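You operate a simulated robot arm through the tools that you are given. There is no shell and no other tool. Be economical: measure what you need, move in short steps, check, and stop when the job is done.

You run a simulated robot arm. Do the job below in one go: nothing can be reset, and whatever is moved stays where it is left.

JOB
Strip the clear and violet earpieces and lay them on the green tray.
Fine: old orange tube into EXTRA, grey elbow into OTHER.
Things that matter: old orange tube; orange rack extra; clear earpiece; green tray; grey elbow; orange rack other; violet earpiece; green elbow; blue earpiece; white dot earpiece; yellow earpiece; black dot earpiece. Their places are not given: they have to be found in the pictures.

It is judged by the outcome, as a careful person would: the job done as asked, and still so three seconds after it is handed in. It fails if anything else is knocked over, pushed out of place, dropped, spilled or broken.

ROBOT AND FRAMES
A 7-joint arm with a two-finger parallel gripper, fixed in place. Base frame: the origin is at the foot of the arm, x ahead of it, y to its left, z up. Readings come in m, degrees, newtons and seconds.
Its first joint turns from -66.0 to 66.0 degrees. Payload 2.4 kg.
Tool frame: the origin (TCP) lies between the finger pads and is the grasp point; the fingertips stand 0.03 m ahead of it; z points along the fingers, y is the line along which they close. The gripper opens to 0.094 m. The fingers are 0.028 m wide and 0.01 m thick; the gripper's body (0.05 by 0.096 m) begins 0.055 m behind the TCP.
Orientation is told as [roll, pitch, yaw] about the base's x, y, z axes, in that order, counted from this pose: with the fingers straight down and closing along the base's y, the tool's x points along the base's -x, its y along +y and its z along -z.

CONTROLS
- The arm moves only by the tool step_arm. Its argument "targets" is one flat list of numbers, 7 for each row, row after row: the shift along the tool's x, y, z in units of 400 mm (1.0 is 400 mm), then the turn, a rotation vector about the tool's x, y, z in units of 45 degrees (1.0 is 45 degrees), then the opening, from 0 (shut) to 1 (fully open). In form: [tx, ty, tz, wx, wy, wz, fingers, tx, ty, tz, wx, wy, wz, fingers, ...]. A call has 1 to 20 rows; each row is the pose to reach, as a shift and turn from the pose commanded when the call began, along the tool's axes at that moment. A call with a number of a shift or a turn outside -1 to 1 is refused whole. Rows are played at 5 a second. More than 0.05 m and 8.6 degrees between two rows, or a gripper value outside its range, and nothing of the call is played. A pose out of reach is approached as far as the arm can. The call stops where the force on the tool passes 40 N (or 10 N more than at its start, if that is more) or the arm is blocked; 0.2 s more then pass. Each finger travels about 0.153 m/s and halts on what it meets, pressing with about 45 N; the grip force reading is that of the motor and also rises with nothing between the fingers. The clock runs only during rows and for 0.2 s after the last one: add rows that repeat a pose to give the fingers time. The reply holds the time, the measured pose of the TCP, the force on the tool along the base axes, the opening and the grip force, in the units named above and with some noise.
- Cameras (640 x 400 px; columns grow to the right, rows downward): "scene" is fixed at [0.0471, 0.4757, 1.4577]; the picture's right is [-0.70, -0.71, 0.00], its down [-0.31, 0.31, -0.90] and it looks along [0.64, -0.63, -0.43] (base axes); focal length 370 px, centre (320, 200). "wrist" rides on the gripper at [-0.037, 0, -0.058] in the tool frame; the picture's right is [0.00, -1.00, 0.00], its down [0.97, 0.00, -0.24] and it looks along [0.24, 0.00, 0.97] (tool axes); focal length 218 px, centre (320, 200).
- get_image(camera): a new picture of that camera. It takes no simulated time.
- measure_at(camera, pixels): for up to 12 pixels [column, row] of the newest picture of that camera ("zoom" is the newest enlarged one), the place [x, y, z] in the base frame of the surface seen there, good to about 0.002 m. It takes no simulated time.
- close_up(camera, box): a new picture of the part [left, top, right, bottom] of that camera's present view, enlarged. It takes no simulated time.
- job_done(): hands the job in; it is judged then, once.

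Go step by step. Measure first, check grasps and placings, and put right what went wrong. The budget is 80 turns and 38 pictures, counting those below and the enlarged ones. Unless the task says otherwise, let go and move clear before handing in, and close with one line.

The tools are called after "Request:" by a JSON object that holds its "op" and its "data". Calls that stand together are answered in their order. step_arm: Moves the arm, as the interface text tells. Its arguments: {"type":"object","properties":{"targets":{"type":"array"}},"required":["targets"]} The other tools are called the same way: get_image (camera) takes a picture; measure_at (camera, pixels) gives the place of the surface under pixels of a picture; close_up (camera, box) takes an enlarged picture of a part of a camera's view; job_done () hands the job in.

At the start:

```text
clock: 0.0
eef_pos: [0.3791, 0.0556, 1.2222]
ee_rot: [0.1, 0.1, 0.0]
ft_force: [-0.1, -0.4, 0.5]
gripper_width: 0.094
grip_force: 0.0
```

scene: 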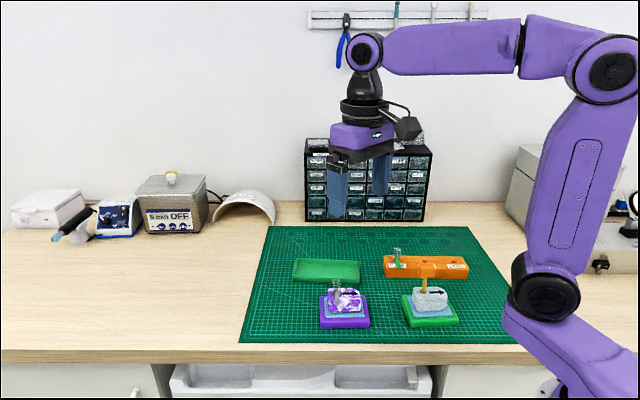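
wrist: 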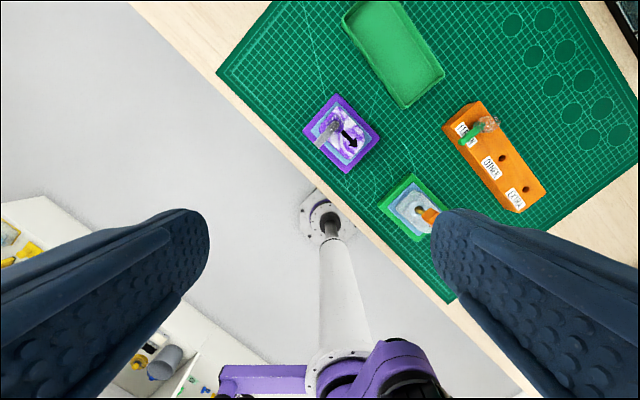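

The pictures show a green tray, an orange rack, and two earpieces on coloured stands with tubes in them. I'll enlarge these areas.

Request:
{"op": "close_up", "data": {"camera": "scene", "box": [280, 235, 490, 340]}}

Request:
{"op": "close_up", "data": {"camera": "wrist", "box": [280, 60, 560, 250]}}

```text
3.05 times, centred on (385, 288) of scene
```

zoom: 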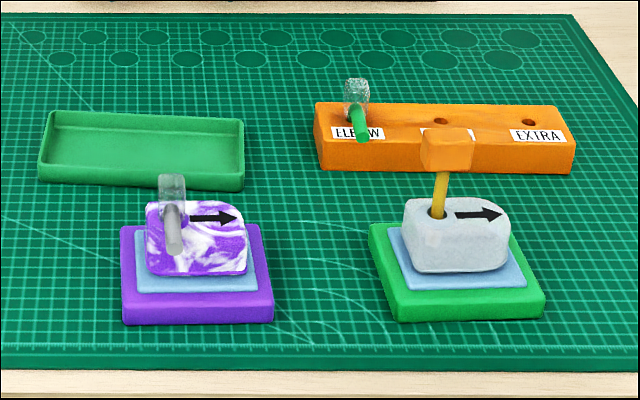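

```text
2.11 times, centred on (420, 155) of wrist
```

zoom: 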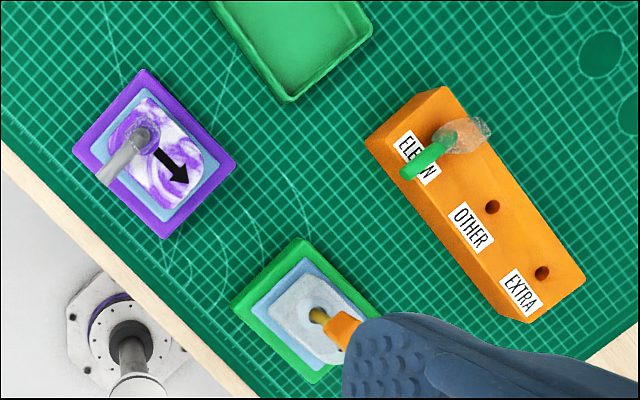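

The violet earpiece holds the grey elbow and the clear one holds the orange tube. The rack holes in the zoom are OTHER at (492,207) and EXTRA at (541,273). I'll measure these.

Request:
{"op": "measure_at", "data": {"camera": "zoom", "pixels": [[492, 207], [541, 273], [470, 127], [420, 165], [141, 140], [110, 172], [175, 165], [316, 316], [345, 330], [300, 50], [284, 98], [85, 150]]}}

Request:
{"op": "measure_at", "data": {"camera": "scene", "pixels": [[298, 262], [359, 263], [358, 284], [294, 281], [326, 272], [335, 283], [337, 312], [432, 270], [424, 289], [448, 303], [397, 250], [398, 278]]}}

```text
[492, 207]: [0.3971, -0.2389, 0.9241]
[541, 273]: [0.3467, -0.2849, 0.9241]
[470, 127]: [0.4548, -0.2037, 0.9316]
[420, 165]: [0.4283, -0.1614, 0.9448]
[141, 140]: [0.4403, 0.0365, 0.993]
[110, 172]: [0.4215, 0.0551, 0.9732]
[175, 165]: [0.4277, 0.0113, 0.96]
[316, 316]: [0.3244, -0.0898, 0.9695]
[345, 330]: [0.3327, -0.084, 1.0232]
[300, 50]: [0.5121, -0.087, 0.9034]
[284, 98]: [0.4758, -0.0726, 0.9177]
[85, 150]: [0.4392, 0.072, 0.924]
```

```text
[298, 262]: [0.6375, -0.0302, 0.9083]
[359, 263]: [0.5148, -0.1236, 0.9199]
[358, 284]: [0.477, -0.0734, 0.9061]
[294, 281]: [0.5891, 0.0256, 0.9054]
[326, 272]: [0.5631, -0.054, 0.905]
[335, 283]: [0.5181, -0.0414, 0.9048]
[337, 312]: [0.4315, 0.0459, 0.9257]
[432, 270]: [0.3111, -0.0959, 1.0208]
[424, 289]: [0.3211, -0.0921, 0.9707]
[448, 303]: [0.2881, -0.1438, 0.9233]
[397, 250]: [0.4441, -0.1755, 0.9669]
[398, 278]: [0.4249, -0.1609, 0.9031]
```

Readings agree that the table top sits near z=0.90. I'll turn the gripper so it lines up with the rack and stands, and hover between them for a better look.

Request:
{"op": "step_arm", "data": {"targets": [-0.017, -0.05, 0.01, 0, 0, 0.167, 1, -0.033, -0.1, 0.02, 0, 0, 0.333, 1, -0.05, -0.15, 0.03, 0, 0, 0.5, 1, -0.067, -0.2, 0.04, 0, 0, 0.667, 1, -0.083, -0.24, 0.05, 0, 0, 0.833, 1, -0.1, -0.29, 0.05, 0, 0, 1, 1, -0.1, -0.29, 0.05, 0, 0, 1, 1]}}

Request:
{"op": "get_image", "data": {"camera": "wrist"}}

```text
clock: 1.6
eef_pos: [0.4192, -0.0619, 1.2035]
ee_rot: [0.1, -0.1, -45.0]
ft_force: [0.1, -0.2, 0.3]
gripper_width: 0.0943
grip_force: 0.1
```

```text
33 pictures are left
```

wrist: 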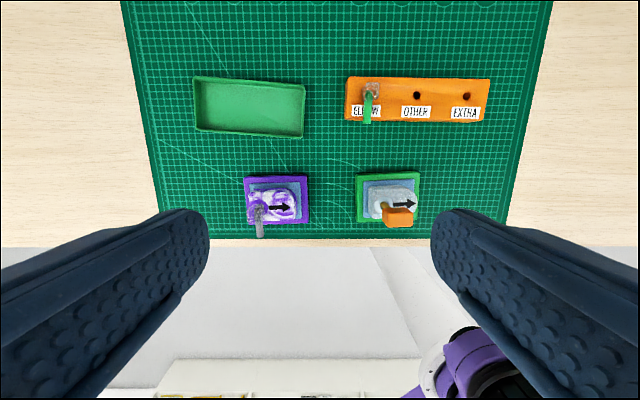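

The view is now aligned: tray at left, rack at top right, stands near row 200. I'll enlarge the two stands and rack.

Request:
{"op": "close_up", "data": {"camera": "wrist", "box": [225, 60, 500, 245]}}

Request:
{"op": "measure_at", "data": {"camera": "wrist", "pixels": [[417, 96], [467, 96], [368, 110], [372, 90], [260, 211], [260, 230], [405, 222], [398, 211], [386, 206], [250, 181], [198, 80], [300, 134]]}}

```text
2.16 times, centred on (362, 152) of wrist
```

zoom: 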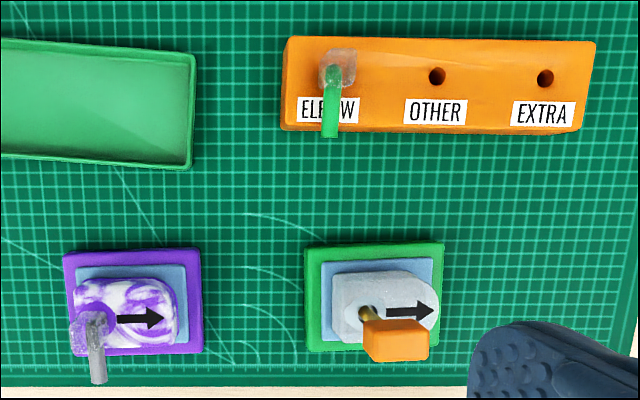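

```text
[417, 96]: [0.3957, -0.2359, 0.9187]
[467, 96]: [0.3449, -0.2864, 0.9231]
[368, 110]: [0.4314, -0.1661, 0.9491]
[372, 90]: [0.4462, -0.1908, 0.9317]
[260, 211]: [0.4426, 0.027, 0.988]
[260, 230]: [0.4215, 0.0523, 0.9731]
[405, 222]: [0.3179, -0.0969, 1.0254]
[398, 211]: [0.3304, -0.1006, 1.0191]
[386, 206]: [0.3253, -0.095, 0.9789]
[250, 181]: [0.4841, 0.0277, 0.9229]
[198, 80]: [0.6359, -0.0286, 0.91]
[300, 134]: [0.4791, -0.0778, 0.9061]
```

Rack direction is very nearly 45°, matching the gripper. I'll take tight side views of both stands from the scene camera.

Request:
{"op": "close_up", "data": {"camera": "scene", "box": [310, 272, 390, 332]}}

Request:
{"op": "measure_at", "data": {"camera": "zoom", "pixels": [[205, 65], [230, 130], [210, 170], [210, 200], [265, 130], [130, 150], [350, 150], [350, 210], [220, 250], [230, 315], [255, 165], [205, 110]]}}

Request:
{"op": "close_up", "data": {"camera": "scene", "box": [395, 267, 475, 332]}}

```text
6.67 times, centred on (350, 302) of scene
```

zoom: 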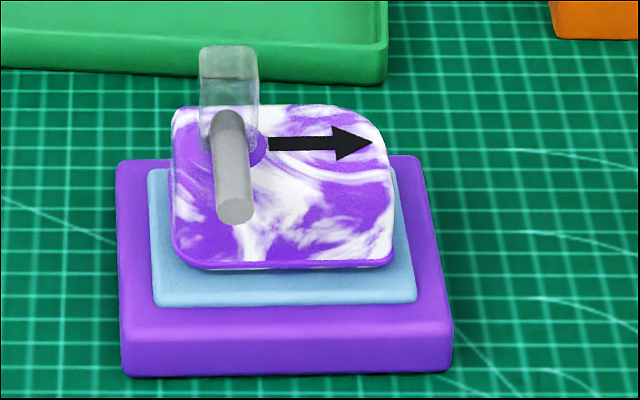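

```text
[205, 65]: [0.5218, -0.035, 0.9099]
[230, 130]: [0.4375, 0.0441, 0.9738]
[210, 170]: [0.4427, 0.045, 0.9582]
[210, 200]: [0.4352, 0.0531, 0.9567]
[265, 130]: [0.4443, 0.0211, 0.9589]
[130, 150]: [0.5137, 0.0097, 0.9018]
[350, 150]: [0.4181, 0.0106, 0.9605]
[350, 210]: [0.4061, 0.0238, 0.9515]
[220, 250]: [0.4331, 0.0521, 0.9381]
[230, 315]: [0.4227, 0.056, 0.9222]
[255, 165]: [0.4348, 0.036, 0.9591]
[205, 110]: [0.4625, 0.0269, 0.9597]
```

```text
6.15 times, centred on (435, 300) of scene
```

zoom: 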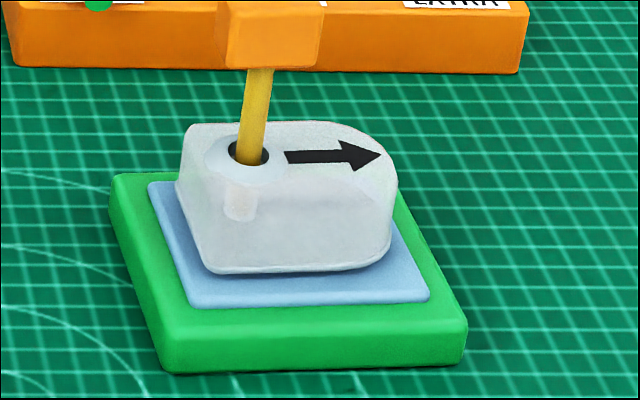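

The elbow has a clear block on top of a grey arm pointing to the viewer, and the earpiece top is at z≈0.96. I'll lower over the violet stand for a fine look.

Request:
{"op": "step_arm", "data": {"targets": [0.034, 0.05, 0.065, 0, 0, 0, 1, 0.068, 0.1, 0.13, 0, 0, 0, 1, 0.102, 0.15, 0.195, 0, 0, 0, 1, 0.136, 0.199, 0.259, 0, 0, 0, 1, 0.136, 0.199, 0.259, 0, 0, 0, 1]}}

Request:
{"op": "close_up", "data": {"camera": "wrist", "box": [240, 120, 400, 220]}}

Request:
{"op": "measure_at", "data": {"camera": "zoom", "pixels": [[320, 200], [320, 150], [320, 250], [320, 300], [280, 200], [360, 200], [400, 200]]}}

```text
clock: 2.8
eef_pos: [0.4375, 0.0349, 1.0961]
ee_rot: [0.0, 0.0, -45.0]
ft_force: [0.5, 0.0, 0.3]
gripper_width: 0.0939
grip_force: 0.0
```

```text
4.00 times, centred on (320, 170) of wrist
```

zoom: 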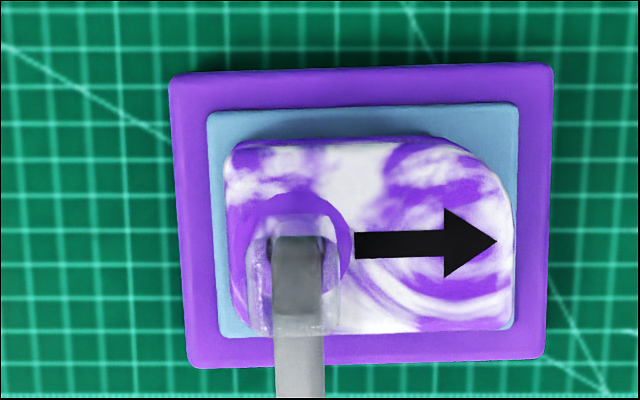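

```text
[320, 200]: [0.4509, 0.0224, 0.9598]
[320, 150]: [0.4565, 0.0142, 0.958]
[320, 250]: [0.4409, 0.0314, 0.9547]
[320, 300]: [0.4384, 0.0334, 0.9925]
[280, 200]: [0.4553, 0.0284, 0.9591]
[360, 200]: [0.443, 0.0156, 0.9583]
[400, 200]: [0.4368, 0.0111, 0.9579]
```

The hole ring centre is at about (0.447, 0.033), with the block just in front of it. I'll descend to z≈0.999 and close on the clear block.

Request:
{"op": "step_arm", "data": {"targets": [-0.0135, 0.011, 0.1, 0, 0, 0, 0.8, -0.0135, 0.011, 0.19, 0, 0, 0, 0.6, -0.0135, 0.011, 0.245, 0, 0, 0, 0.5, -0.0135, 0.011, 0.245, 0, 0, 0, 0.5]}}

Request:
{"op": "get_image", "data": {"camera": "wrist"}}

Request:
{"op": "close_up", "data": {"camera": "scene", "box": [300, 252, 400, 332]}}

```text
clock: 3.8
eef_pos: [0.4448, 0.0334, 1.0001]
ee_rot: [0.0, 0.0, -44.9]
ft_force: [-0.1, 0.2, 0.1]
gripper_width: 0.0469
grip_force: 0.0
```

```text
28 pictures are left
```

wrist: 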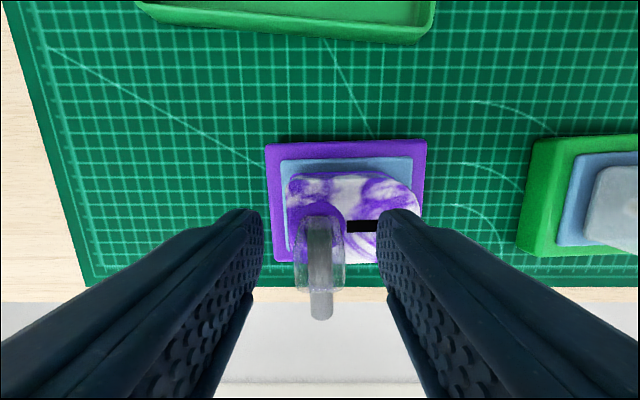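

```text
5.00 times, centred on (350, 292) of scene
```

zoom: 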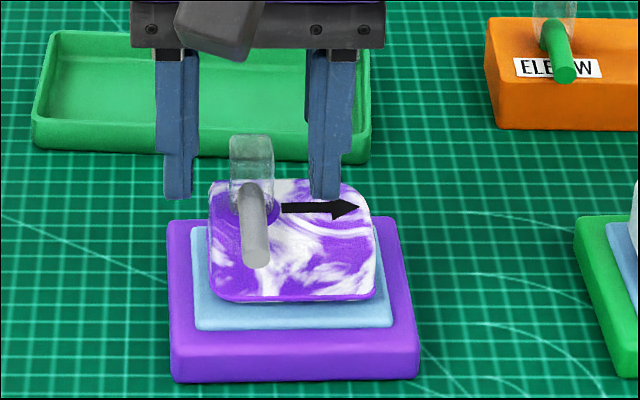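

Fingers straddle the clear block (zoom 230–272) centrally. I'll close and check the grip.

Request:
{"op": "step_arm", "data": {"targets": [0, 0, 0, 0, 0, 0, 0.3, 0, 0, 0, 0, 0, 0, 0.1, 0, 0, 0, 0, 0, 0, 0.1, 0, 0, 0, 0, 0, 0, 0.1]}}

Request:
{"op": "get_image", "data": {"camera": "wrist"}}

```text
clock: 4.8
eef_pos: [0.4457, 0.0344, 0.9987]
ee_rot: [0.0, -0.1, -45.0]
ft_force: [0.2, 0.6, 0.6]
gripper_width: 0.0165
grip_force: 45.2
```

```text
26 pictures are left
```

wrist: 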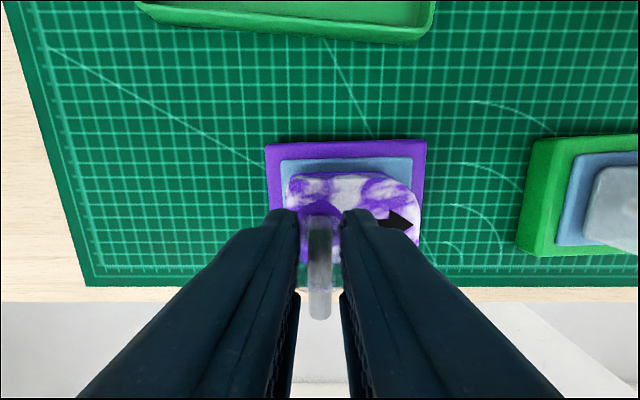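

The clear block is held at 16.5 mm. I'll pull straight up slowly, a few mm per row, to see whether the elbow releases.

Request:
{"op": "step_arm", "data": {"targets": [0, 0, -0.005, 0, 0, 0, 0.1, 0, 0, -0.01, 0, 0, 0, 0.1, 0, 0, -0.02, 0, 0, 0, 0.1, 0, 0, -0.03, 0, 0, 0, 0.1]}}

Request:
{"op": "close_up", "data": {"camera": "scene", "box": [300, 252, 400, 332]}}

```text
clock: 5.8
eef_pos: [0.4451, 0.0331, 1.0126]
ee_rot: [0.0, 0.1, -45.0]
ft_force: [0.7, -0.5, -1.9]
gripper_width: 0.0163
grip_force: 45.1
```

```text
5.00 times, centred on (350, 292) of scene
```

zoom: 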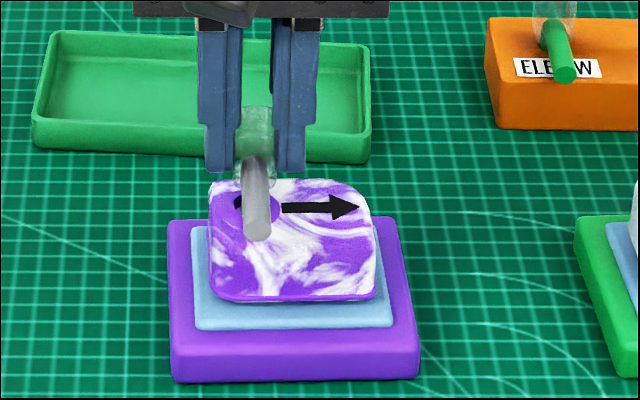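

The elbow comes out and the earpiece stays put. I'll raise further and look at the stem.

Request:
{"op": "step_arm", "data": {"targets": [0, 0, -0.04, 0, 0, 0, 0.1, 0, 0, -0.1, 0, 0, 0, 0.1, 0, 0, -0.18, 0, 0, 0, 0.1, 0, 0, -0.18, 0, 0, 0, 0.1]}}

Request:
{"op": "close_up", "data": {"camera": "scene", "box": [300, 232, 400, 332]}}

Request:
{"op": "close_up", "data": {"camera": "wrist", "box": [240, 130, 400, 330]}}

```text
clock: 6.8
eef_pos: [0.4457, 0.0326, 1.0844]
ee_rot: [0.0, 0.0, -45.0]
ft_force: [-0.3, -0.6, 0.4]
gripper_width: 0.0162
grip_force: 45.0
```

```text
4.00 times, centred on (350, 282) of scene
```

zoom: 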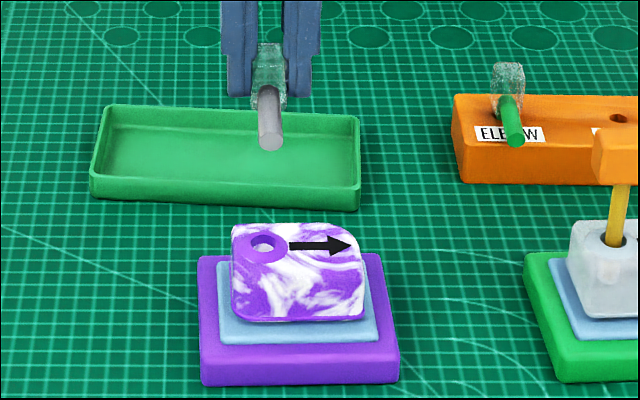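

```text
2.00 times, centred on (320, 230) of wrist
```

zoom: 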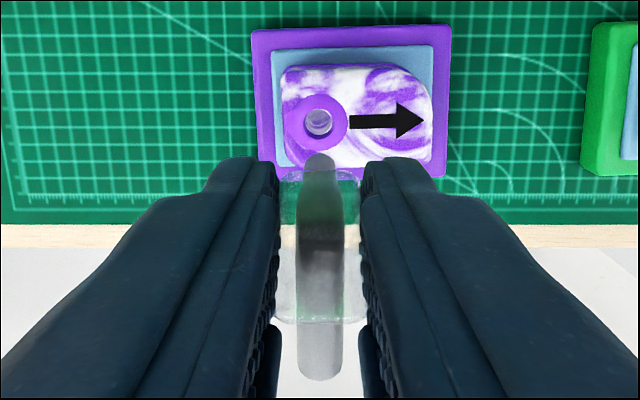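

The hole is now visible at zoom (319,121); I'll measure it to know the stem's offset from the TCP.

Request:
{"op": "measure_at", "data": {"camera": "zoom", "pixels": [[292, 121], [344, 121], [319, 98], [319, 147], [319, 121], [320, 160], [320, 185], [430, 95], [283, 95]]}}

```text
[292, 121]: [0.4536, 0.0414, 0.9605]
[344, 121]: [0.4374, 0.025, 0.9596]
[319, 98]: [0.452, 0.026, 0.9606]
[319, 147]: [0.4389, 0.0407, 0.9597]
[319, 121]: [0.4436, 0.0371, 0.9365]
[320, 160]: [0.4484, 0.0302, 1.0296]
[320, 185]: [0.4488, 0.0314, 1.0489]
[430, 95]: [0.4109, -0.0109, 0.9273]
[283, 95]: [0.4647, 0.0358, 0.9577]
```

The hole centre is (0.4455, 0.0333), so the stem sits right under the TCP. I'll carry it above the OTHER hole at about (0.397, -0.2375).

Request:
{"op": "step_arm", "data": {"targets": [-0.05, -0.07, 0, 0, 0, 0, 0.1, -0.1, -0.14, 0, 0, 0, 0, 0.1, -0.15, -0.21, 0, 0, 0, 0, 0.1, -0.2, -0.28, 0, 0, 0, 0, 0.1, -0.25, -0.355, 0, 0, 0, 0, 0.1, -0.3, -0.43, 0, 0, 0, 0, 0.1, -0.35, -0.5, 0, 0, 0, 0, 0.1, -0.394, -0.564, 0, 0, 0, 0, 0.1, -0.394, -0.564, 0, 0, 0, 0, 0.1, -0.394, -0.564, 0, 0, 0, 0, 0.1]}}

Request:
{"op": "close_up", "data": {"camera": "wrist", "box": [200, 110, 440, 290]}}

```text
clock: 9.0
eef_pos: [0.3961, -0.2344, 1.0854]
ee_rot: [0.0, -0.1, -45.1]
ft_force: [-0.2, 0.7, -0.2]
gripper_width: 0.0162
grip_force: 45.0
```

```text
2.22 times, centred on (320, 200) of wrist
```

zoom: 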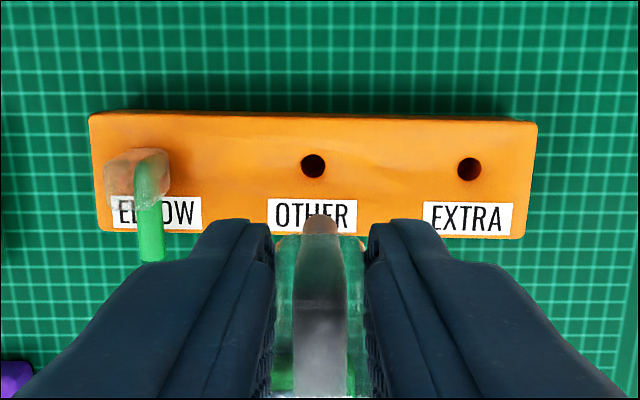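

The OTHER hole is at zoom (313,167). I'll measure around its rim, and around EXTRA's too.

Request:
{"op": "measure_at", "data": {"camera": "zoom", "pixels": [[295, 167], [331, 167], [313, 149], [313, 185], [313, 167], [451, 169], [487, 169], [469, 151], [469, 188], [320, 225], [145, 155], [320, 122]]}}

```text
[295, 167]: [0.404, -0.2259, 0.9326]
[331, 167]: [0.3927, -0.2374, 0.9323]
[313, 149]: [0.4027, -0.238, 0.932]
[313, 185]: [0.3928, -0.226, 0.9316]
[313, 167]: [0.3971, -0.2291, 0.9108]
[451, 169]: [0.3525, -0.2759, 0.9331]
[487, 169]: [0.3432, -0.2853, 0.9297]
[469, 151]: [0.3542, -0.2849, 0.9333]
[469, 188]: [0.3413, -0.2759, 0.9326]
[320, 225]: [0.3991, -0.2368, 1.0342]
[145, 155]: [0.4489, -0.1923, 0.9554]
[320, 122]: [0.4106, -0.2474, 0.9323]
```

OTHER's centre is (0.398, -0.232), so I need 3 mm along tool y. I'll correct and descend to just above the hole.

Request:
{"op": "step_arm", "data": {"targets": [0, 0.0072, 0.03, 0, 0, 0, 0.1, 0, 0.0072, 0.1, 0, 0, 0, 0.1, 0, 0.0072, 0.18, 0, 0, 0, 0.1, 0, 0.0072, 0.18, 0, 0, 0, 0.1]}}

Request:
{"op": "close_up", "data": {"camera": "wrist", "box": [240, 150, 400, 250]}}

```text
clock: 10.0
eef_pos: [0.3979, -0.2331, 1.0128]
ee_rot: [0.0, 0.0, -45.0]
ft_force: [-0.2, 0.7, -0.8]
gripper_width: 0.0163
grip_force: 44.7
```

```text
4.00 times, centred on (320, 200) of wrist
```

zoom: 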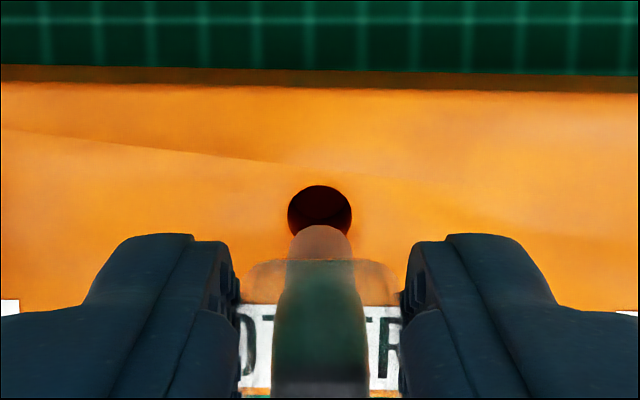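

Stem (320,240) and hole (320,217) line up in column. I'll lower gently into the hole.

Request:
{"op": "step_arm", "data": {"targets": [0, 0, 0.02, 0, 0, 0, 0.1, 0, 0, 0.04, 0, 0, 0, 0.1, 0, 0, 0.055, 0, 0, 0, 0.1, 0, 0, 0.07, 0, 0, 0, 0.1, 0, 0, 0.082, 0, 0, 0, 0.1, 0, 0, 0.092, 0, 0, 0, 0.1]}}

Request:
{"op": "close_up", "data": {"camera": "scene", "box": [370, 230, 490, 300]}}

```text
clock: 11.4
eef_pos: [0.399, -0.2346, 0.9758]
ee_rot: [0.0, 0.2, -45.0]
ft_force: [-3.2, 4.8, -0.6]
gripper_width: 0.0162
grip_force: 45.1
```

```text
5.33 times, centred on (430, 265) of scene
```

zoom: 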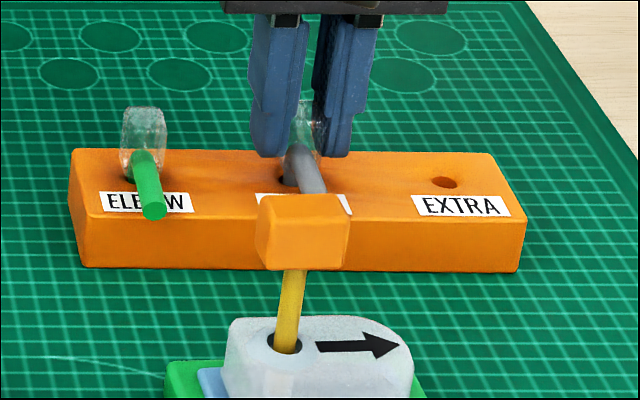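

The stem is in the hole with a ~6 N side force, so I'll shift 1 mm toward the front to ease it and lower a bit more.

Request:
{"op": "step_arm", "data": {"targets": [0.003, 0, 0, 0, 0, 0, 0.1, 0.003, 0, 0.005, 0, 0, 0, 0.1, 0.003, 0, 0.01, 0, 0, 0, 0.1]}}

```text
clock: 12.2
eef_pos: [0.3987, -0.2335, 0.9724]
ee_rot: [-0.1, -0.1, -45.0]
ft_force: [-1.6, -0.6, 10.4]
gripper_width: 0.0165
grip_force: 44.9
```

It is seated (10 N upward). I'll release partially and rise.

Request:
{"op": "step_arm", "data": {"targets": [0, 0, -0.004, 0, 0, 0, 0.2, 0, 0, -0.004, 0, 0, 0, 0.4, 0, 0, -0.004, 0, 0, 0, 0.45, 0, 0, -0.03, 0, 0, 0, 0.45, 0, 0, -0.08, 0, 0, 0, 0.45, 0, 0, -0.16, 0, 0, 0, 0.45, 0, 0, -0.26, 0, 0, 0, 0.45, 0, 0, -0.26, 0, 0, 0, 0.45]}}

Request:
{"op": "get_image", "data": {"camera": "wrist"}}

```text
clock: 14.0
eef_pos: [0.3987, -0.2322, 1.0781]
ee_rot: [-0.1, 0.0, -45.1]
ft_force: [0.3, -0.1, -0.3]
gripper_width: 0.042
grip_force: 0.0
```

```text
19 pictures are left
```

wrist: 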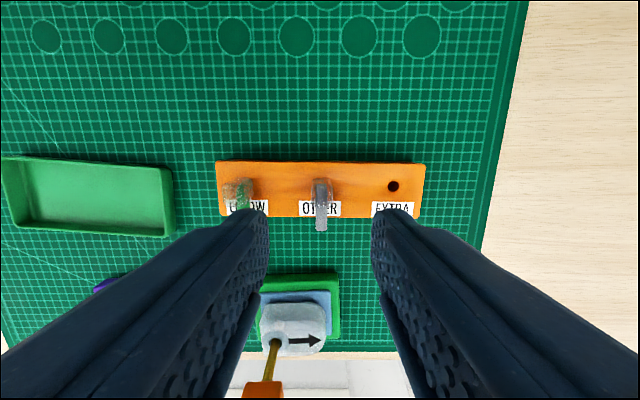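

Grey elbow stands in OTHER. Now I'll rise and move over the orange tube for a close look.

Request:
{"op": "step_arm", "data": {"targets": [0, 0, -0.09, 0, 0, 0, 0.45, 0.05, 0.015, -0.18, 0, 0, 0, 0.6, 0.14, 0.04, -0.18, 0, 0, 0, 0.8, 0.23, 0.07, -0.18, 0, 0, 0, 0.9, 0.32, 0.1, -0.18, 0, 0, 0, 0.9, 0.378, 0.118, -0.18, 0, 0, 0, 0.9, 0.378, 0.118, -0.18, 0, 0, 0, 0.9]}}

Request:
{"op": "close_up", "data": {"camera": "wrist", "box": [240, 120, 400, 220]}}

Request:
{"op": "measure_at", "data": {"camera": "zoom", "pixels": [[320, 200], [320, 250], [280, 250], [360, 250], [320, 280], [320, 160], [400, 250], [240, 200]]}}

```text
clock: 15.6
eef_pos: [0.3254, -0.0954, 1.1486]
ee_rot: [0.1, 0.1, -45.0]
ft_force: [0.1, -0.4, 0.2]
gripper_width: 0.0846
grip_force: 0.1
```

```text
4.00 times, centred on (320, 170) of wrist
```

zoom: 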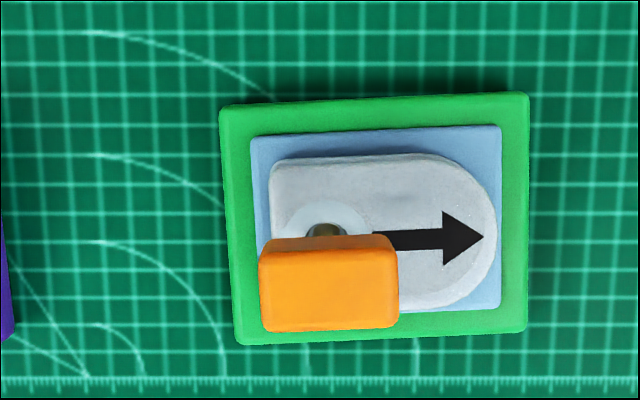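

```text
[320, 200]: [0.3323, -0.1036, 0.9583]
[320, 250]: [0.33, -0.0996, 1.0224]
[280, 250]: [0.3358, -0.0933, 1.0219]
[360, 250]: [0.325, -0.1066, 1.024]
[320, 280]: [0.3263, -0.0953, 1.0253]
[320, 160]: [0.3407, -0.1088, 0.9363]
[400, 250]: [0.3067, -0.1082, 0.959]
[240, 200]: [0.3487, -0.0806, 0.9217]
```

Cap centre is (0.3247, -0.0961), top at z 1.025, about 30 mm wide along the closing line. I'll descend to z≈1.013 around it and close.

Request:
{"op": "step_arm", "data": {"targets": [0, -0.0025, 0.11, 0, 0, 0, 0.8, 0, -0.0025, 0.22, 0, 0, 0, 0.65, 0, -0.0025, 0.3, 0, 0, 0, 0.6, 0, -0.0025, 0.339, 0, 0, 0, 0.6, 0, -0.0025, 0.339, 0, 0, 0, 0.6, 0, -0.0025, 0.339, 0, 0, 0, 0.4, 0, -0.0025, 0.339, 0, 0, 0, 0.22, 0, -0.0025, 0.339, 0, 0, 0, 0.22, 0, -0.0025, 0.339, 0, 0, 0, 0.22]}}

Request:
{"op": "close_up", "data": {"camera": "scene", "box": [380, 235, 480, 335]}}

```text
clock: 17.6
eef_pos: [0.3236, -0.0939, 1.0148]
ee_rot: [0.0, 0.2, -45.0]
ft_force: [-4.6, -3.7, -3.2]
gripper_width: 0.0302
grip_force: 45.2
```

```text
4.00 times, centred on (430, 285) of scene
```

zoom: 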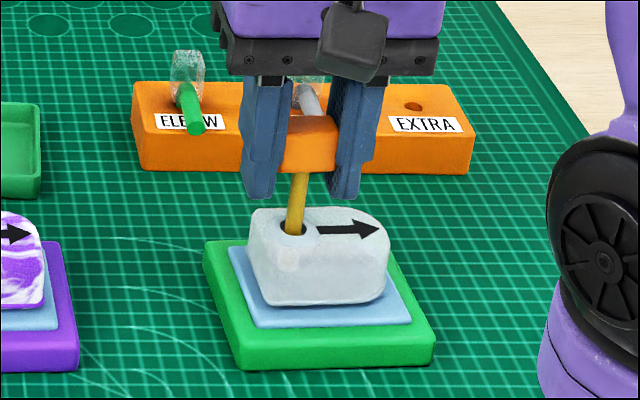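

The cap is held at 30 mm with a 6 N side force. I'll ease that by 1 mm, then pull up slowly.

Request:
{"op": "step_arm", "data": {"targets": [0, -0.0025, 0, 0, 0, 0, 0.2, 0, -0.0025, -0.005, 0, 0, 0, 0.2, 0, -0.0025, -0.012, 0, 0, 0, 0.2, 0, -0.0025, -0.02, 0, 0, 0, 0.2, 0, -0.0025, -0.03, 0, 0, 0, 0.2]}}

Request:
{"op": "close_up", "data": {"camera": "scene", "box": [380, 235, 480, 335]}}

```text
clock: 18.8
eef_pos: [0.3215, -0.0952, 1.0249]
ee_rot: [0.0, -0.1, -45.0]
ft_force: [0.5, 0.0, -0.5]
gripper_width: 0.0299
grip_force: 45.3
```

```text
4.00 times, centred on (430, 285) of scene
```

zoom: 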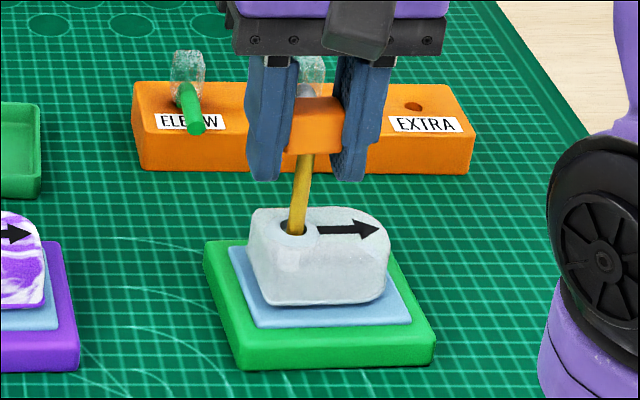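

The tube slides out and the clear earpiece stays down. I'll keep raising and inspect the tube's shape.

Request:
{"op": "step_arm", "data": {"targets": [0, 0, -0.03, 0, 0, 0, 0.2, 0, 0, -0.06, 0, 0, 0, 0.2, 0, 0, -0.11, 0, 0, 0, 0.2, 0, 0, -0.17, 0, 0, 0, 0.2, 0, 0, -0.22, 0, 0, 0, 0.2, 0, 0, -0.22, 0, 0, 0, 0.2]}}

Request:
{"op": "close_up", "data": {"camera": "scene", "box": [360, 215, 480, 335]}}

Request:
{"op": "get_image", "data": {"camera": "wrist"}}

```text
clock: 20.2
eef_pos: [0.3236, -0.0948, 1.1157]
ee_rot: [0.1, 0.0, -45.0]
ft_force: [-0.6, -0.8, -0.1]
gripper_width: 0.0299
grip_force: 44.9
```

```text
3.33 times, centred on (420, 275) of scene
```

zoom: 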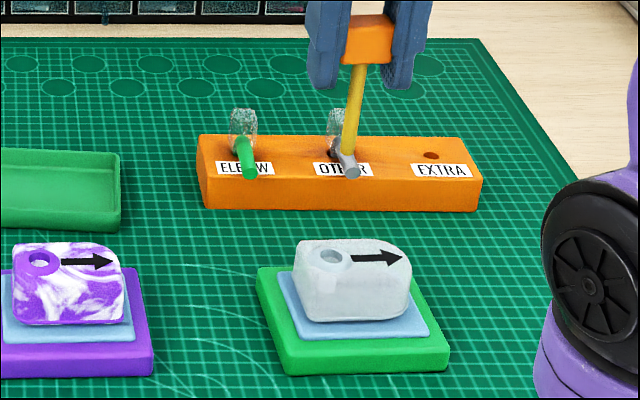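

```text
14 pictures are left
```

wrist: 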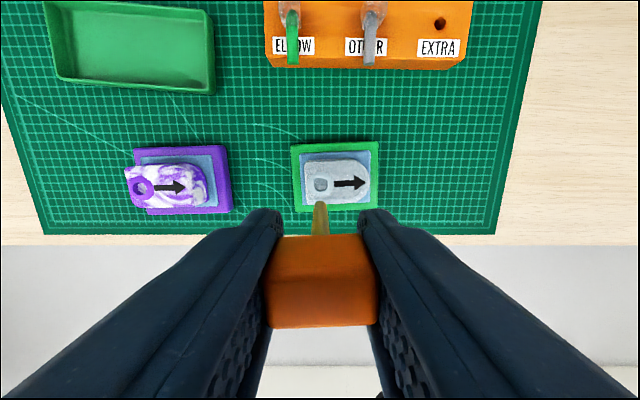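

The tube is free; its tip shows at wrist (319,205) and scene zoom (349,153). I'll measure the tip, the cap, and the two earpieces.

Request:
{"op": "measure_at", "data": {"camera": "wrist", "pixels": [[320, 204], [320, 215], [322, 228], [320, 192], [334, 184], [308, 184], [320, 174], [321, 184], [440, 23], [320, 209]]}}

Request:
{"op": "measure_at", "data": {"camera": "zoom", "pixels": [[349, 153], [350, 140], [354, 110], [358, 75], [368, 50], [332, 256], [316, 256], [349, 256], [333, 248], [333, 265]]}}

```text
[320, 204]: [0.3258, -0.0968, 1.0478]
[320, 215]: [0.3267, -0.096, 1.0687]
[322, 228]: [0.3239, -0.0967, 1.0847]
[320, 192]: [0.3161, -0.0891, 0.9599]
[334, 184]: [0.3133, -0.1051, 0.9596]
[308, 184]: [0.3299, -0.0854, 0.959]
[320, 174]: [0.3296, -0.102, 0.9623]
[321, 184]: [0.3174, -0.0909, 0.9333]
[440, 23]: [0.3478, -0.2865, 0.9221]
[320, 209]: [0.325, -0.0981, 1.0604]
```

```text
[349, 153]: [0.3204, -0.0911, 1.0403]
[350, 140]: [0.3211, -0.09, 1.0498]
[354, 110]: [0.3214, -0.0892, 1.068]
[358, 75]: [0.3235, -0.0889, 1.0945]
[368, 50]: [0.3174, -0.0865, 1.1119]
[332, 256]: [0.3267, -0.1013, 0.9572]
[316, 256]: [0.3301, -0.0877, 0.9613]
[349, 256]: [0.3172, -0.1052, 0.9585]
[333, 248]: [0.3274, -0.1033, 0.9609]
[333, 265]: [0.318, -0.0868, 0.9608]
```

The tube is vertical under the TCP, with its tip about 76 mm below. I'll carry it above EXTRA (0.348, -0.2805).

Request:
{"op": "step_arm", "data": {"targets": [-0.06, -0.045, 0, 0, 0, 0, 0.2, -0.13, -0.1, 0, 0, 0, 0, 0.2, -0.2, -0.155, 0, 0, 0, 0, 0.2, -0.27, -0.21, 0, 0, 0, 0, 0.2, -0.33, -0.255, 0, 0, 0, 0, 0.2, -0.3725, -0.285, 0, 0, 0, 0, 0.2, -0.3725, -0.285, 0.06, 0, 0, 0, 0.2, -0.3725, -0.285, 0.06, 0, 0, 0, 0.2]}}

Request:
{"op": "close_up", "data": {"camera": "wrist", "box": [240, 150, 400, 250]}}

Request:
{"op": "measure_at", "data": {"camera": "zoom", "pixels": [[320, 215], [320, 225], [320, 235], [320, 150], [320, 180], [300, 180], [340, 180]]}}

```text
clock: 22.0
eef_pos: [0.3483, -0.2809, 1.0894]
ee_rot: [0.0, 0.0, -45.0]
ft_force: [0.3, 0.1, -0.2]
gripper_width: 0.0302
grip_force: 44.9
```

```text
4.00 times, centred on (320, 200) of wrist
```

zoom: 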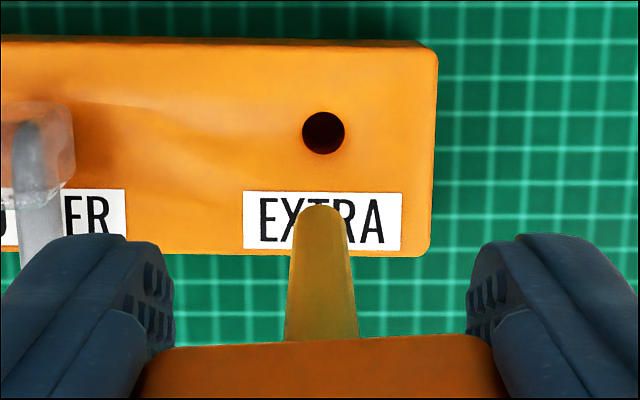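

```text
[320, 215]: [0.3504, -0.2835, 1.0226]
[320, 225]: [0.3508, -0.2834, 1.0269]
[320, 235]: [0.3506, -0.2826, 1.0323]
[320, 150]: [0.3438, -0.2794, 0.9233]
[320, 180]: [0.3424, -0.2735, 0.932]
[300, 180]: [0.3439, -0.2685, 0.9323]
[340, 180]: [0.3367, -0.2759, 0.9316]
```

Tip and hole are aligned within 1 mm (columns 319 and 323). I'll correct 0.7 mm and lower gently into EXTRA.

Request:
{"op": "step_arm", "data": {"targets": [0, -0.002, 0.06, 0, 0, 0, 0.2, 0, -0.002, 0.12, 0, 0, 0, 0.2, 0, -0.002, 0.16, 0, 0, 0, 0.2, 0, -0.002, 0.185, 0, 0, 0, 0.2, 0, -0.002, 0.2, 0, 0, 0, 0.2, 0, -0.002, 0.215, 0, 0, 0, 0.2, 0, -0.002, 0.225, 0, 0, 0, 0.2]}}

Request:
{"op": "close_up", "data": {"camera": "scene", "box": [390, 215, 490, 295]}}

```text
clock: 23.6
eef_pos: [0.3478, -0.2817, 0.9995]
ee_rot: [0.0, 0.0, -44.8]
ft_force: [1.1, -0.2, -0.5]
gripper_width: 0.0297
grip_force: 45.0
```

```text
5.00 times, centred on (440, 255) of scene
```

zoom: 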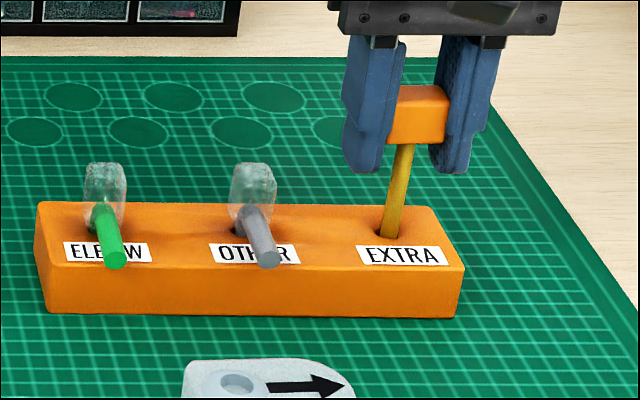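

The tube is in the EXTRA hole with little force. I'll lower the rest in small steps until it bottoms.

Request:
{"op": "step_arm", "data": {"targets": [0, 0, 0.01, 0, 0, 0, 0.2, 0, 0, 0.02, 0, 0, 0, 0.2, 0, 0, 0.028, 0, 0, 0, 0.2, 0, 0, 0.033, 0, 0, 0, 0.2]}}

```text
clock: 24.6
eef_pos: [0.3487, -0.2812, 0.988]
ee_rot: [-0.1, -0.1, -45.0]
ft_force: [1.8, 0.3, 4.2]
gripper_width: 0.0297
grip_force: 45.3
```

A small upward force suggests the bottom is near; I'll go 2 mm further.

Request:
{"op": "step_arm", "data": {"targets": [0, 0, 0.003, 0, 0, 0, 0.2, 0, 0, 0.005, 0, 0, 0, 0.2]}}

```text
clock: 25.2
eef_pos: [0.3477, -0.282, 0.9864]
ee_rot: [0.0, -0.3, -44.8]
ft_force: [-2.3, 3.1, 11.0]
gripper_width: 0.0294
grip_force: 45.4
stopped in row 2: the force on the tool passed its limit (the readings are from after the stop); the commanded pose is now the measured one
```

Bottomed out. I'll release and rise.

Request:
{"op": "step_arm", "data": {"targets": [0, 0, -0.003, 0, 0, 0, 0.35, 0, 0, -0.003, 0, 0, 0, 0.55, 0, 0, -0.003, 0, 0, 0, 0.55, 0, 0, -0.05, 0, 0, 0, 0.55, 0, 0, -0.12, 0, 0, 0, 0.55, 0, 0, -0.22, 0, 0, 0, 0.55, 0, 0, -0.3, 0, 0, 0, 0.55, 0, 0, -0.3, 0, 0, 0, 0.55]}}

Request:
{"op": "get_image", "data": {"camera": "scene"}}

```text
clock: 27.0
eef_pos: [0.3482, -0.2826, 1.1072]
ee_rot: [0.1, -0.2, -44.9]
ft_force: [-0.3, -0.4, 0.1]
gripper_width: 0.0515
grip_force: 0.0
```

```text
11 pictures are left
```

scene: 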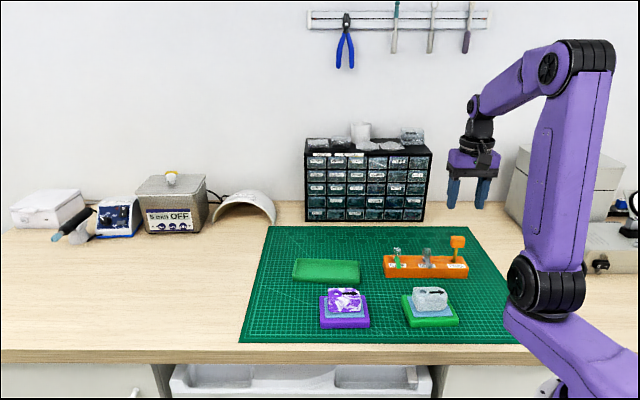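

Both tubes stand in the right holes and everything else is unmoved. Before grasping earpieces I'll test reach over the far part of the tray.

Request:
{"op": "step_arm", "data": {"targets": [0.005, 0.11, 0, 0, 0, 0, 0.6, 0.01, 0.22, 0, 0, 0, 0, 0.7, 0.015, 0.33, 0, 0, 0, 0, 0.7, 0.02, 0.44, 0, 0, 0, 0, 0.7, 0.025, 0.55, 0, 0, 0, 0, 0.7, 0.03, 0.66, 0, 0, 0, 0, 0.7, 0.035, 0.77, 0.06, 0, 0, 0, 0.7, 0.045, 0.865, 0.15, 0, 0, 0, 0.7, 0.045, 0.865, 0.25, 0, 0, 0, 0.7, 0.045, 0.865, 0.28, 0, 0, 0, 0.7, 0.045, 0.865, 0.28, 0, 0, 0, 0.7]}}

Request:
{"op": "get_image", "data": {"camera": "wrist"}}

```text
refused: row 7 steps farther than a row can; nothing moved
```

```text
10 pictures are left
```

wrist: 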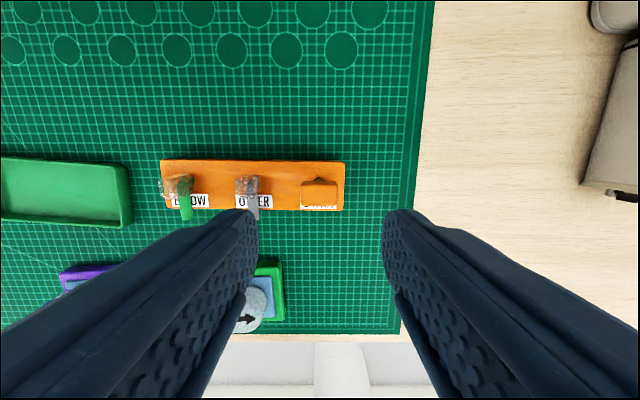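

The call was refused for one step being too long. I'll repeat it with shorter steps.

Request:
{"op": "step_arm", "data": {"targets": [0.005, 0.1, 0, 0, 0, 0, 0.6, 0.01, 0.2, 0, 0, 0, 0, 0.7, 0.015, 0.3, 0, 0, 0, 0, 0.7, 0.02, 0.4, 0, 0, 0, 0, 0.7, 0.025, 0.5, 0, 0, 0, 0, 0.7, 0.03, 0.6, 0, 0, 0, 0, 0.7, 0.035, 0.7, 0, 0, 0, 0, 0.7, 0.04, 0.8, 0.04, 0, 0, 0, 0.7, 0.045, 0.865, 0.1, 0, 0, 0, 0.7, 0.045, 0.865, 0.19, 0, 0, 0, 0.7, 0.045, 0.865, 0.28, 0, 0, 0, 0.7, 0.045, 0.865, 0.28, 0, 0, 0, 0.7]}}

```text
clock: 29.6
eef_pos: [0.5784, -0.0255, 0.9938]
ee_rot: [0.0, -0.1, -45.0]
ft_force: [0.1, -0.8, -0.3]
gripper_width: 0.0659
grip_force: 0.0
```

The far part of the tray is reachable. I'll take one picture here to measure the tray's floor and rims precisely.

Request:
{"op": "get_image", "data": {"camera": "wrist"}}

```text
9 pictures are left
```

wrist: 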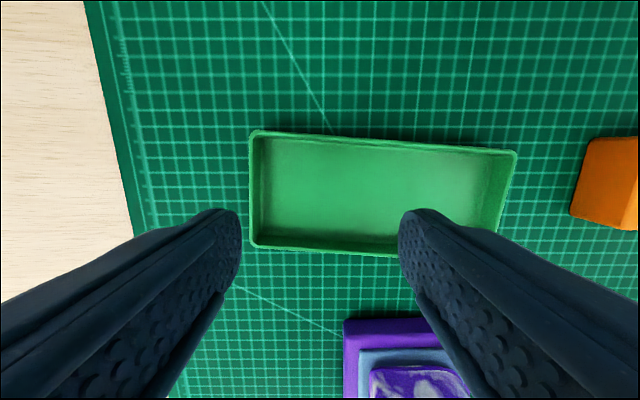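

Request:
{"op": "measure_at", "data": {"camera": "wrist", "pixels": [[252, 134], [514, 153], [498, 228], [253, 245], [330, 249], [388, 142], [330, 190], [272, 142], [270, 235], [495, 160], [370, 245], [488, 205]]}}

```text
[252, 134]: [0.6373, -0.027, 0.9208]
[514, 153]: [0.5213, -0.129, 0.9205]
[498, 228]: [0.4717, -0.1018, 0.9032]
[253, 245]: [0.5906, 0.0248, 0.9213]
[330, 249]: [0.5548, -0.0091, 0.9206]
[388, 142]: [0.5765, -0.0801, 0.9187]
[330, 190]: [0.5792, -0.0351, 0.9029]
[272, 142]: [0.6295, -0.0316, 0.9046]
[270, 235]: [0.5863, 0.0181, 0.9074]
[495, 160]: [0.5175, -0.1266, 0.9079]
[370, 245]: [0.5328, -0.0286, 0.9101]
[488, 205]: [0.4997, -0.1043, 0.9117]
```

The tray is 155×70 mm at about 41.5°, with its rim at 0.921 and floor at 0.904. I'll rise, go over the violet earpiece and turn the gripper to close across its narrow sides.

Request:
{"op": "step_arm", "data": {"targets": [0, 0, -0.1, 0, 0, 0, 0.7, 0.03, -0.015, -0.2, 0, 0, -0.1, 0.8, 0.1, -0.05, -0.265, 0, 0, -0.25, 0.8, 0.18, -0.09, -0.265, 0, 0, -0.42, 0.8, 0.26, -0.13, -0.265, 0, 0, -0.58, 0.8, 0.334, -0.168, -0.265, 0, 0, -0.74, 0.8, 0.334, -0.168, -0.265, 0, 0, -0.88, 0.8, 0.334, -0.168, -0.265, 0, 0, -1, 0.8]}}

Request:
{"op": "step_arm", "data": {"targets": [0, 0, 0, 0, 0, -0.17, 0.8, 0, 0, 0, 0, 0, -0.34, 0.8, 0, 0, 0, 0, 0, -0.51, 0.8, 0, 0, 0, 0, 0, -0.68, 0.8, 0, 0, 0, 0, 0, -0.85, 0.8, 0, 0, 0, 0, 0, -1, 0.8, 0, 0, 0, 0, 0, -1, 0.8]}}

Request:
{"op": "close_up", "data": {"camera": "wrist", "box": [240, 110, 400, 210]}}

```text
clock: 31.4
eef_pos: [0.437, 0.0238, 1.0997]
ee_rot: [-0.1, -0.1, 0.2]
ft_force: [-0.8, -0.8, -0.3]
gripper_width: 0.075
grip_force: 0.2
```

```text
clock: 33.0
eef_pos: [0.4372, 0.0226, 1.1004]
ee_rot: [-0.1, 0.0, 45.2]
ft_force: [-0.1, 0.1, -0.2]
gripper_width: 0.0753
grip_force: 0.0
```

```text
4.00 times, centred on (320, 160) of wrist
```

zoom: 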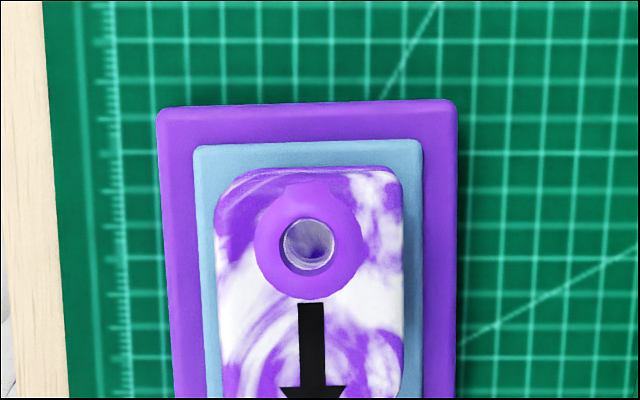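

The earpiece spans zoom columns 218–403, so it is 2 mm left of centre and about 1° turned. I'll check heights of top, pad and stand before descending.

Request:
{"op": "measure_at", "data": {"camera": "zoom", "pixels": [[412, 300], [440, 300], [240, 240], [395, 240], [225, 240], [398, 300], [206, 300], [190, 300], [310, 180], [310, 172]]}}

```text
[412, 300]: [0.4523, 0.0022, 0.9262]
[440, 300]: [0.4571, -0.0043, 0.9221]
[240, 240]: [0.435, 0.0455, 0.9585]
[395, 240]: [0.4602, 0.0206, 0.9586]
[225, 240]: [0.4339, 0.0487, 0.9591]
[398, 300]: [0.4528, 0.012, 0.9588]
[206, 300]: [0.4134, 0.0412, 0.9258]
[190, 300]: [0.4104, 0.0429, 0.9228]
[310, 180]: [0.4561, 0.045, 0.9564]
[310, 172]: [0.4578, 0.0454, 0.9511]
```

Top is at 0.959 and the pad at 0.926, so a grasp at TCP z≈0.977 keeps the fingertips above the tray rim when placing. I'll descend and close.

Request:
{"op": "step_arm", "data": {"targets": [0, 0.0045, 0.1, 0, 0, -0.03, 0.8, 0, 0.0045, 0.2, 0, 0, -0.03, 0.75, 0, 0.0045, 0.28, 0, 0, -0.03, 0.7, 0, 0.0045, 0.3075, 0, 0, -0.03, 0.65, 0, 0.0045, 0.3075, 0, 0, -0.03, 0.55, 0, 0.0045, 0.3075, 0, 0, -0.03, 0.48, 0, 0.0045, 0.3075, 0, 0, -0.03, 0.4, 0, 0.0045, 0.3075, 0, 0, -0.03, 0.3, 0, 0.0045, 0.3075, 0, 0, -0.03, 0.3, 0, 0.0045, 0.3075, 0, 0, -0.03, 0.3]}}

```text
clock: 35.2
eef_pos: [0.4359, 0.0244, 0.9759]
ee_rot: [-0.1, 0.0, 46.4]
ft_force: [1.6, 1.8, -6.8]
gripper_width: 0.0427
grip_force: 45.0
```

Gripped at 42.7 mm. I'll lift slowly and check.

Request:
{"op": "step_arm", "data": {"targets": [0, 0, -0.005, 0, 0, 0, 0.3, 0, 0, -0.015, 0, 0, 0, 0.3, 0, 0, -0.03, 0, 0, 0, 0.3, 0, 0, -0.07, 0, 0, 0, 0.3, 0, 0, -0.12, 0, 0, 0, 0.3, 0, 0, -0.12, 0, 0, 0, 0.3]}}

Request:
{"op": "close_up", "data": {"camera": "scene", "box": [280, 225, 400, 335]}}

```text
clock: 36.6
eef_pos: [0.4363, 0.0229, 1.0248]
ee_rot: [-0.3, 0.0, 46.4]
ft_force: [-0.1, -0.1, -0.9]
gripper_width: 0.0428
grip_force: 44.8
```

```text
3.64 times, centred on (340, 280) of scene
```

zoom: 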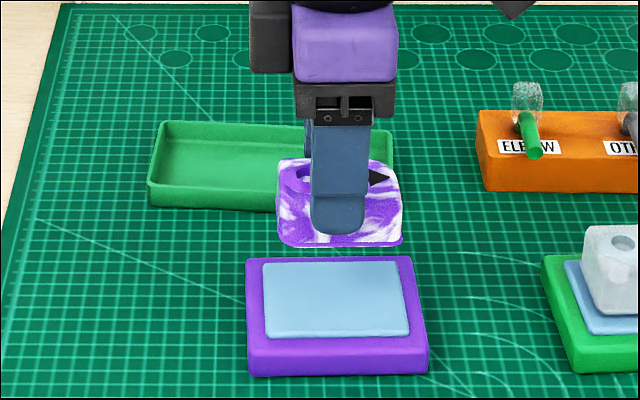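

The earpiece is up and the stand remained. I'll carry it over the left half of the tray, align to its angle, and lower it part way.

Request:
{"op": "step_arm", "data": {"targets": [-0.04, -0.09, 0, 0, 0, 0.03, 0.3, -0.08, -0.18, 0, 0, 0, 0.06, 0.3, -0.12, -0.27, 0, 0, 0, 0.09, 0.3, -0.159, -0.355, 0, 0, 0, 0.11, 0.3, -0.159, -0.355, 0, 0, 0, 0.11, 0.3, -0.159, -0.355, 0.06, 0, 0, 0.11, 0.3, -0.159, -0.355, 0.11, 0, 0, 0.11, 0.3, -0.159, -0.355, 0.11, 0, 0, 0.11, 0.3]}}

Request:
{"op": "close_up", "data": {"camera": "scene", "box": [270, 220, 390, 310]}}

```text
clock: 38.4
eef_pos: [0.584, -0.0285, 0.9784]
ee_rot: [-0.3, 0.0, 41.4]
ft_force: [-0.4, -0.3, -1.0]
gripper_width: 0.0428
grip_force: 45.4
```

```text
4.44 times, centred on (330, 265) of scene
```

zoom: 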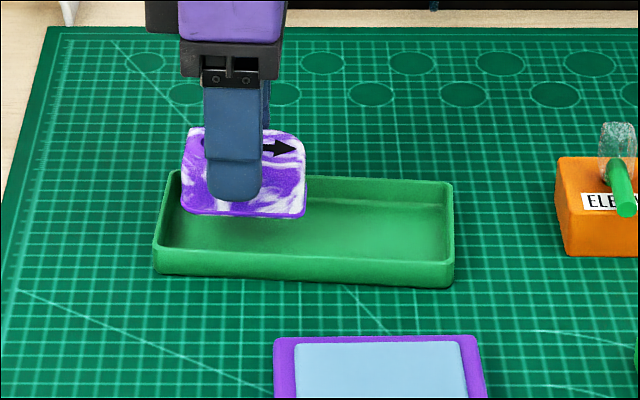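

It's above the left half of the tray. I'll lower gently until contact.

Request:
{"op": "step_arm", "data": {"targets": [0, 0, 0.02, 0, 0, 0, 0.3, 0, 0, 0.035, 0, 0, 0, 0.3, 0, 0, 0.045, 0, 0, 0, 0.3, 0, 0, 0.051, 0, 0, 0, 0.3, 0, 0, 0.055, 0, 0, 0, 0.3]}}

```text
clock: 39.6
eef_pos: [0.5834, -0.026, 0.959]
ee_rot: [-0.2, 0.0, 41.5]
ft_force: [0.0, 1.4, -0.1]
gripper_width: 0.0426
grip_force: 45.4
```

Request:
{"op": "step_arm", "data": {"targets": [0, 0, 0.004, 0, 0, 0, 0.3, 0, 0, 0.007, 0, 0, 0, 0.3, 0, 0, 0.01, 0, 0, 0, 0.3]}}

```text
clock: 40.4
eef_pos: [0.5831, -0.0282, 0.9553]
ee_rot: [-0.3, 0.0, 41.5]
ft_force: [-0.3, 0.8, 7.8]
gripper_width: 0.0428
grip_force: 44.9
```

Contact with the tray floor (7.8 N). I'll open and rise.

Request:
{"op": "step_arm", "data": {"targets": [0, 0, -0.003, 0, 0, 0, 0.5, 0, 0, -0.003, 0, 0, 0, 0.6, 0, 0, -0.003, 0, 0, 0, 0.6, 0, 0, -0.04, 0, 0, 0, 0.6, 0, 0, -0.12, 0, 0, 0, 0.6, 0, 0, -0.24, 0, 0, 0, 0.7, 0, 0, -0.36, 0, 0, 0, 0.8, 0, 0, -0.36, 0, 0, 0, 0.8]}}

Request:
{"op": "get_image", "data": {"camera": "wrist"}}

```text
clock: 42.2
eef_pos: [0.5823, -0.0266, 1.099]
ee_rot: [-0.2, 0.1, 41.5]
ft_force: [0.4, -0.2, 0.1]
gripper_width: 0.0749
grip_force: 0.0
```

```text
5 pictures are left
```

wrist: 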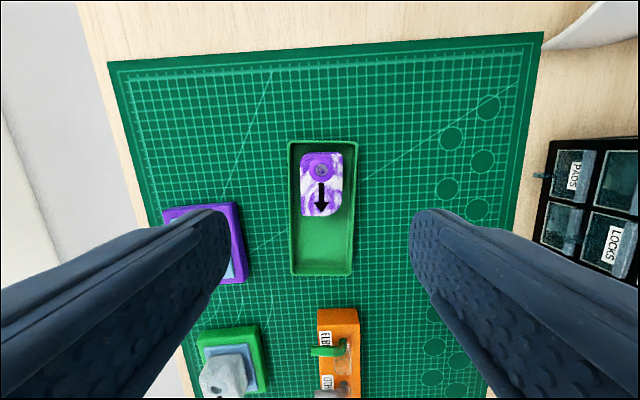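

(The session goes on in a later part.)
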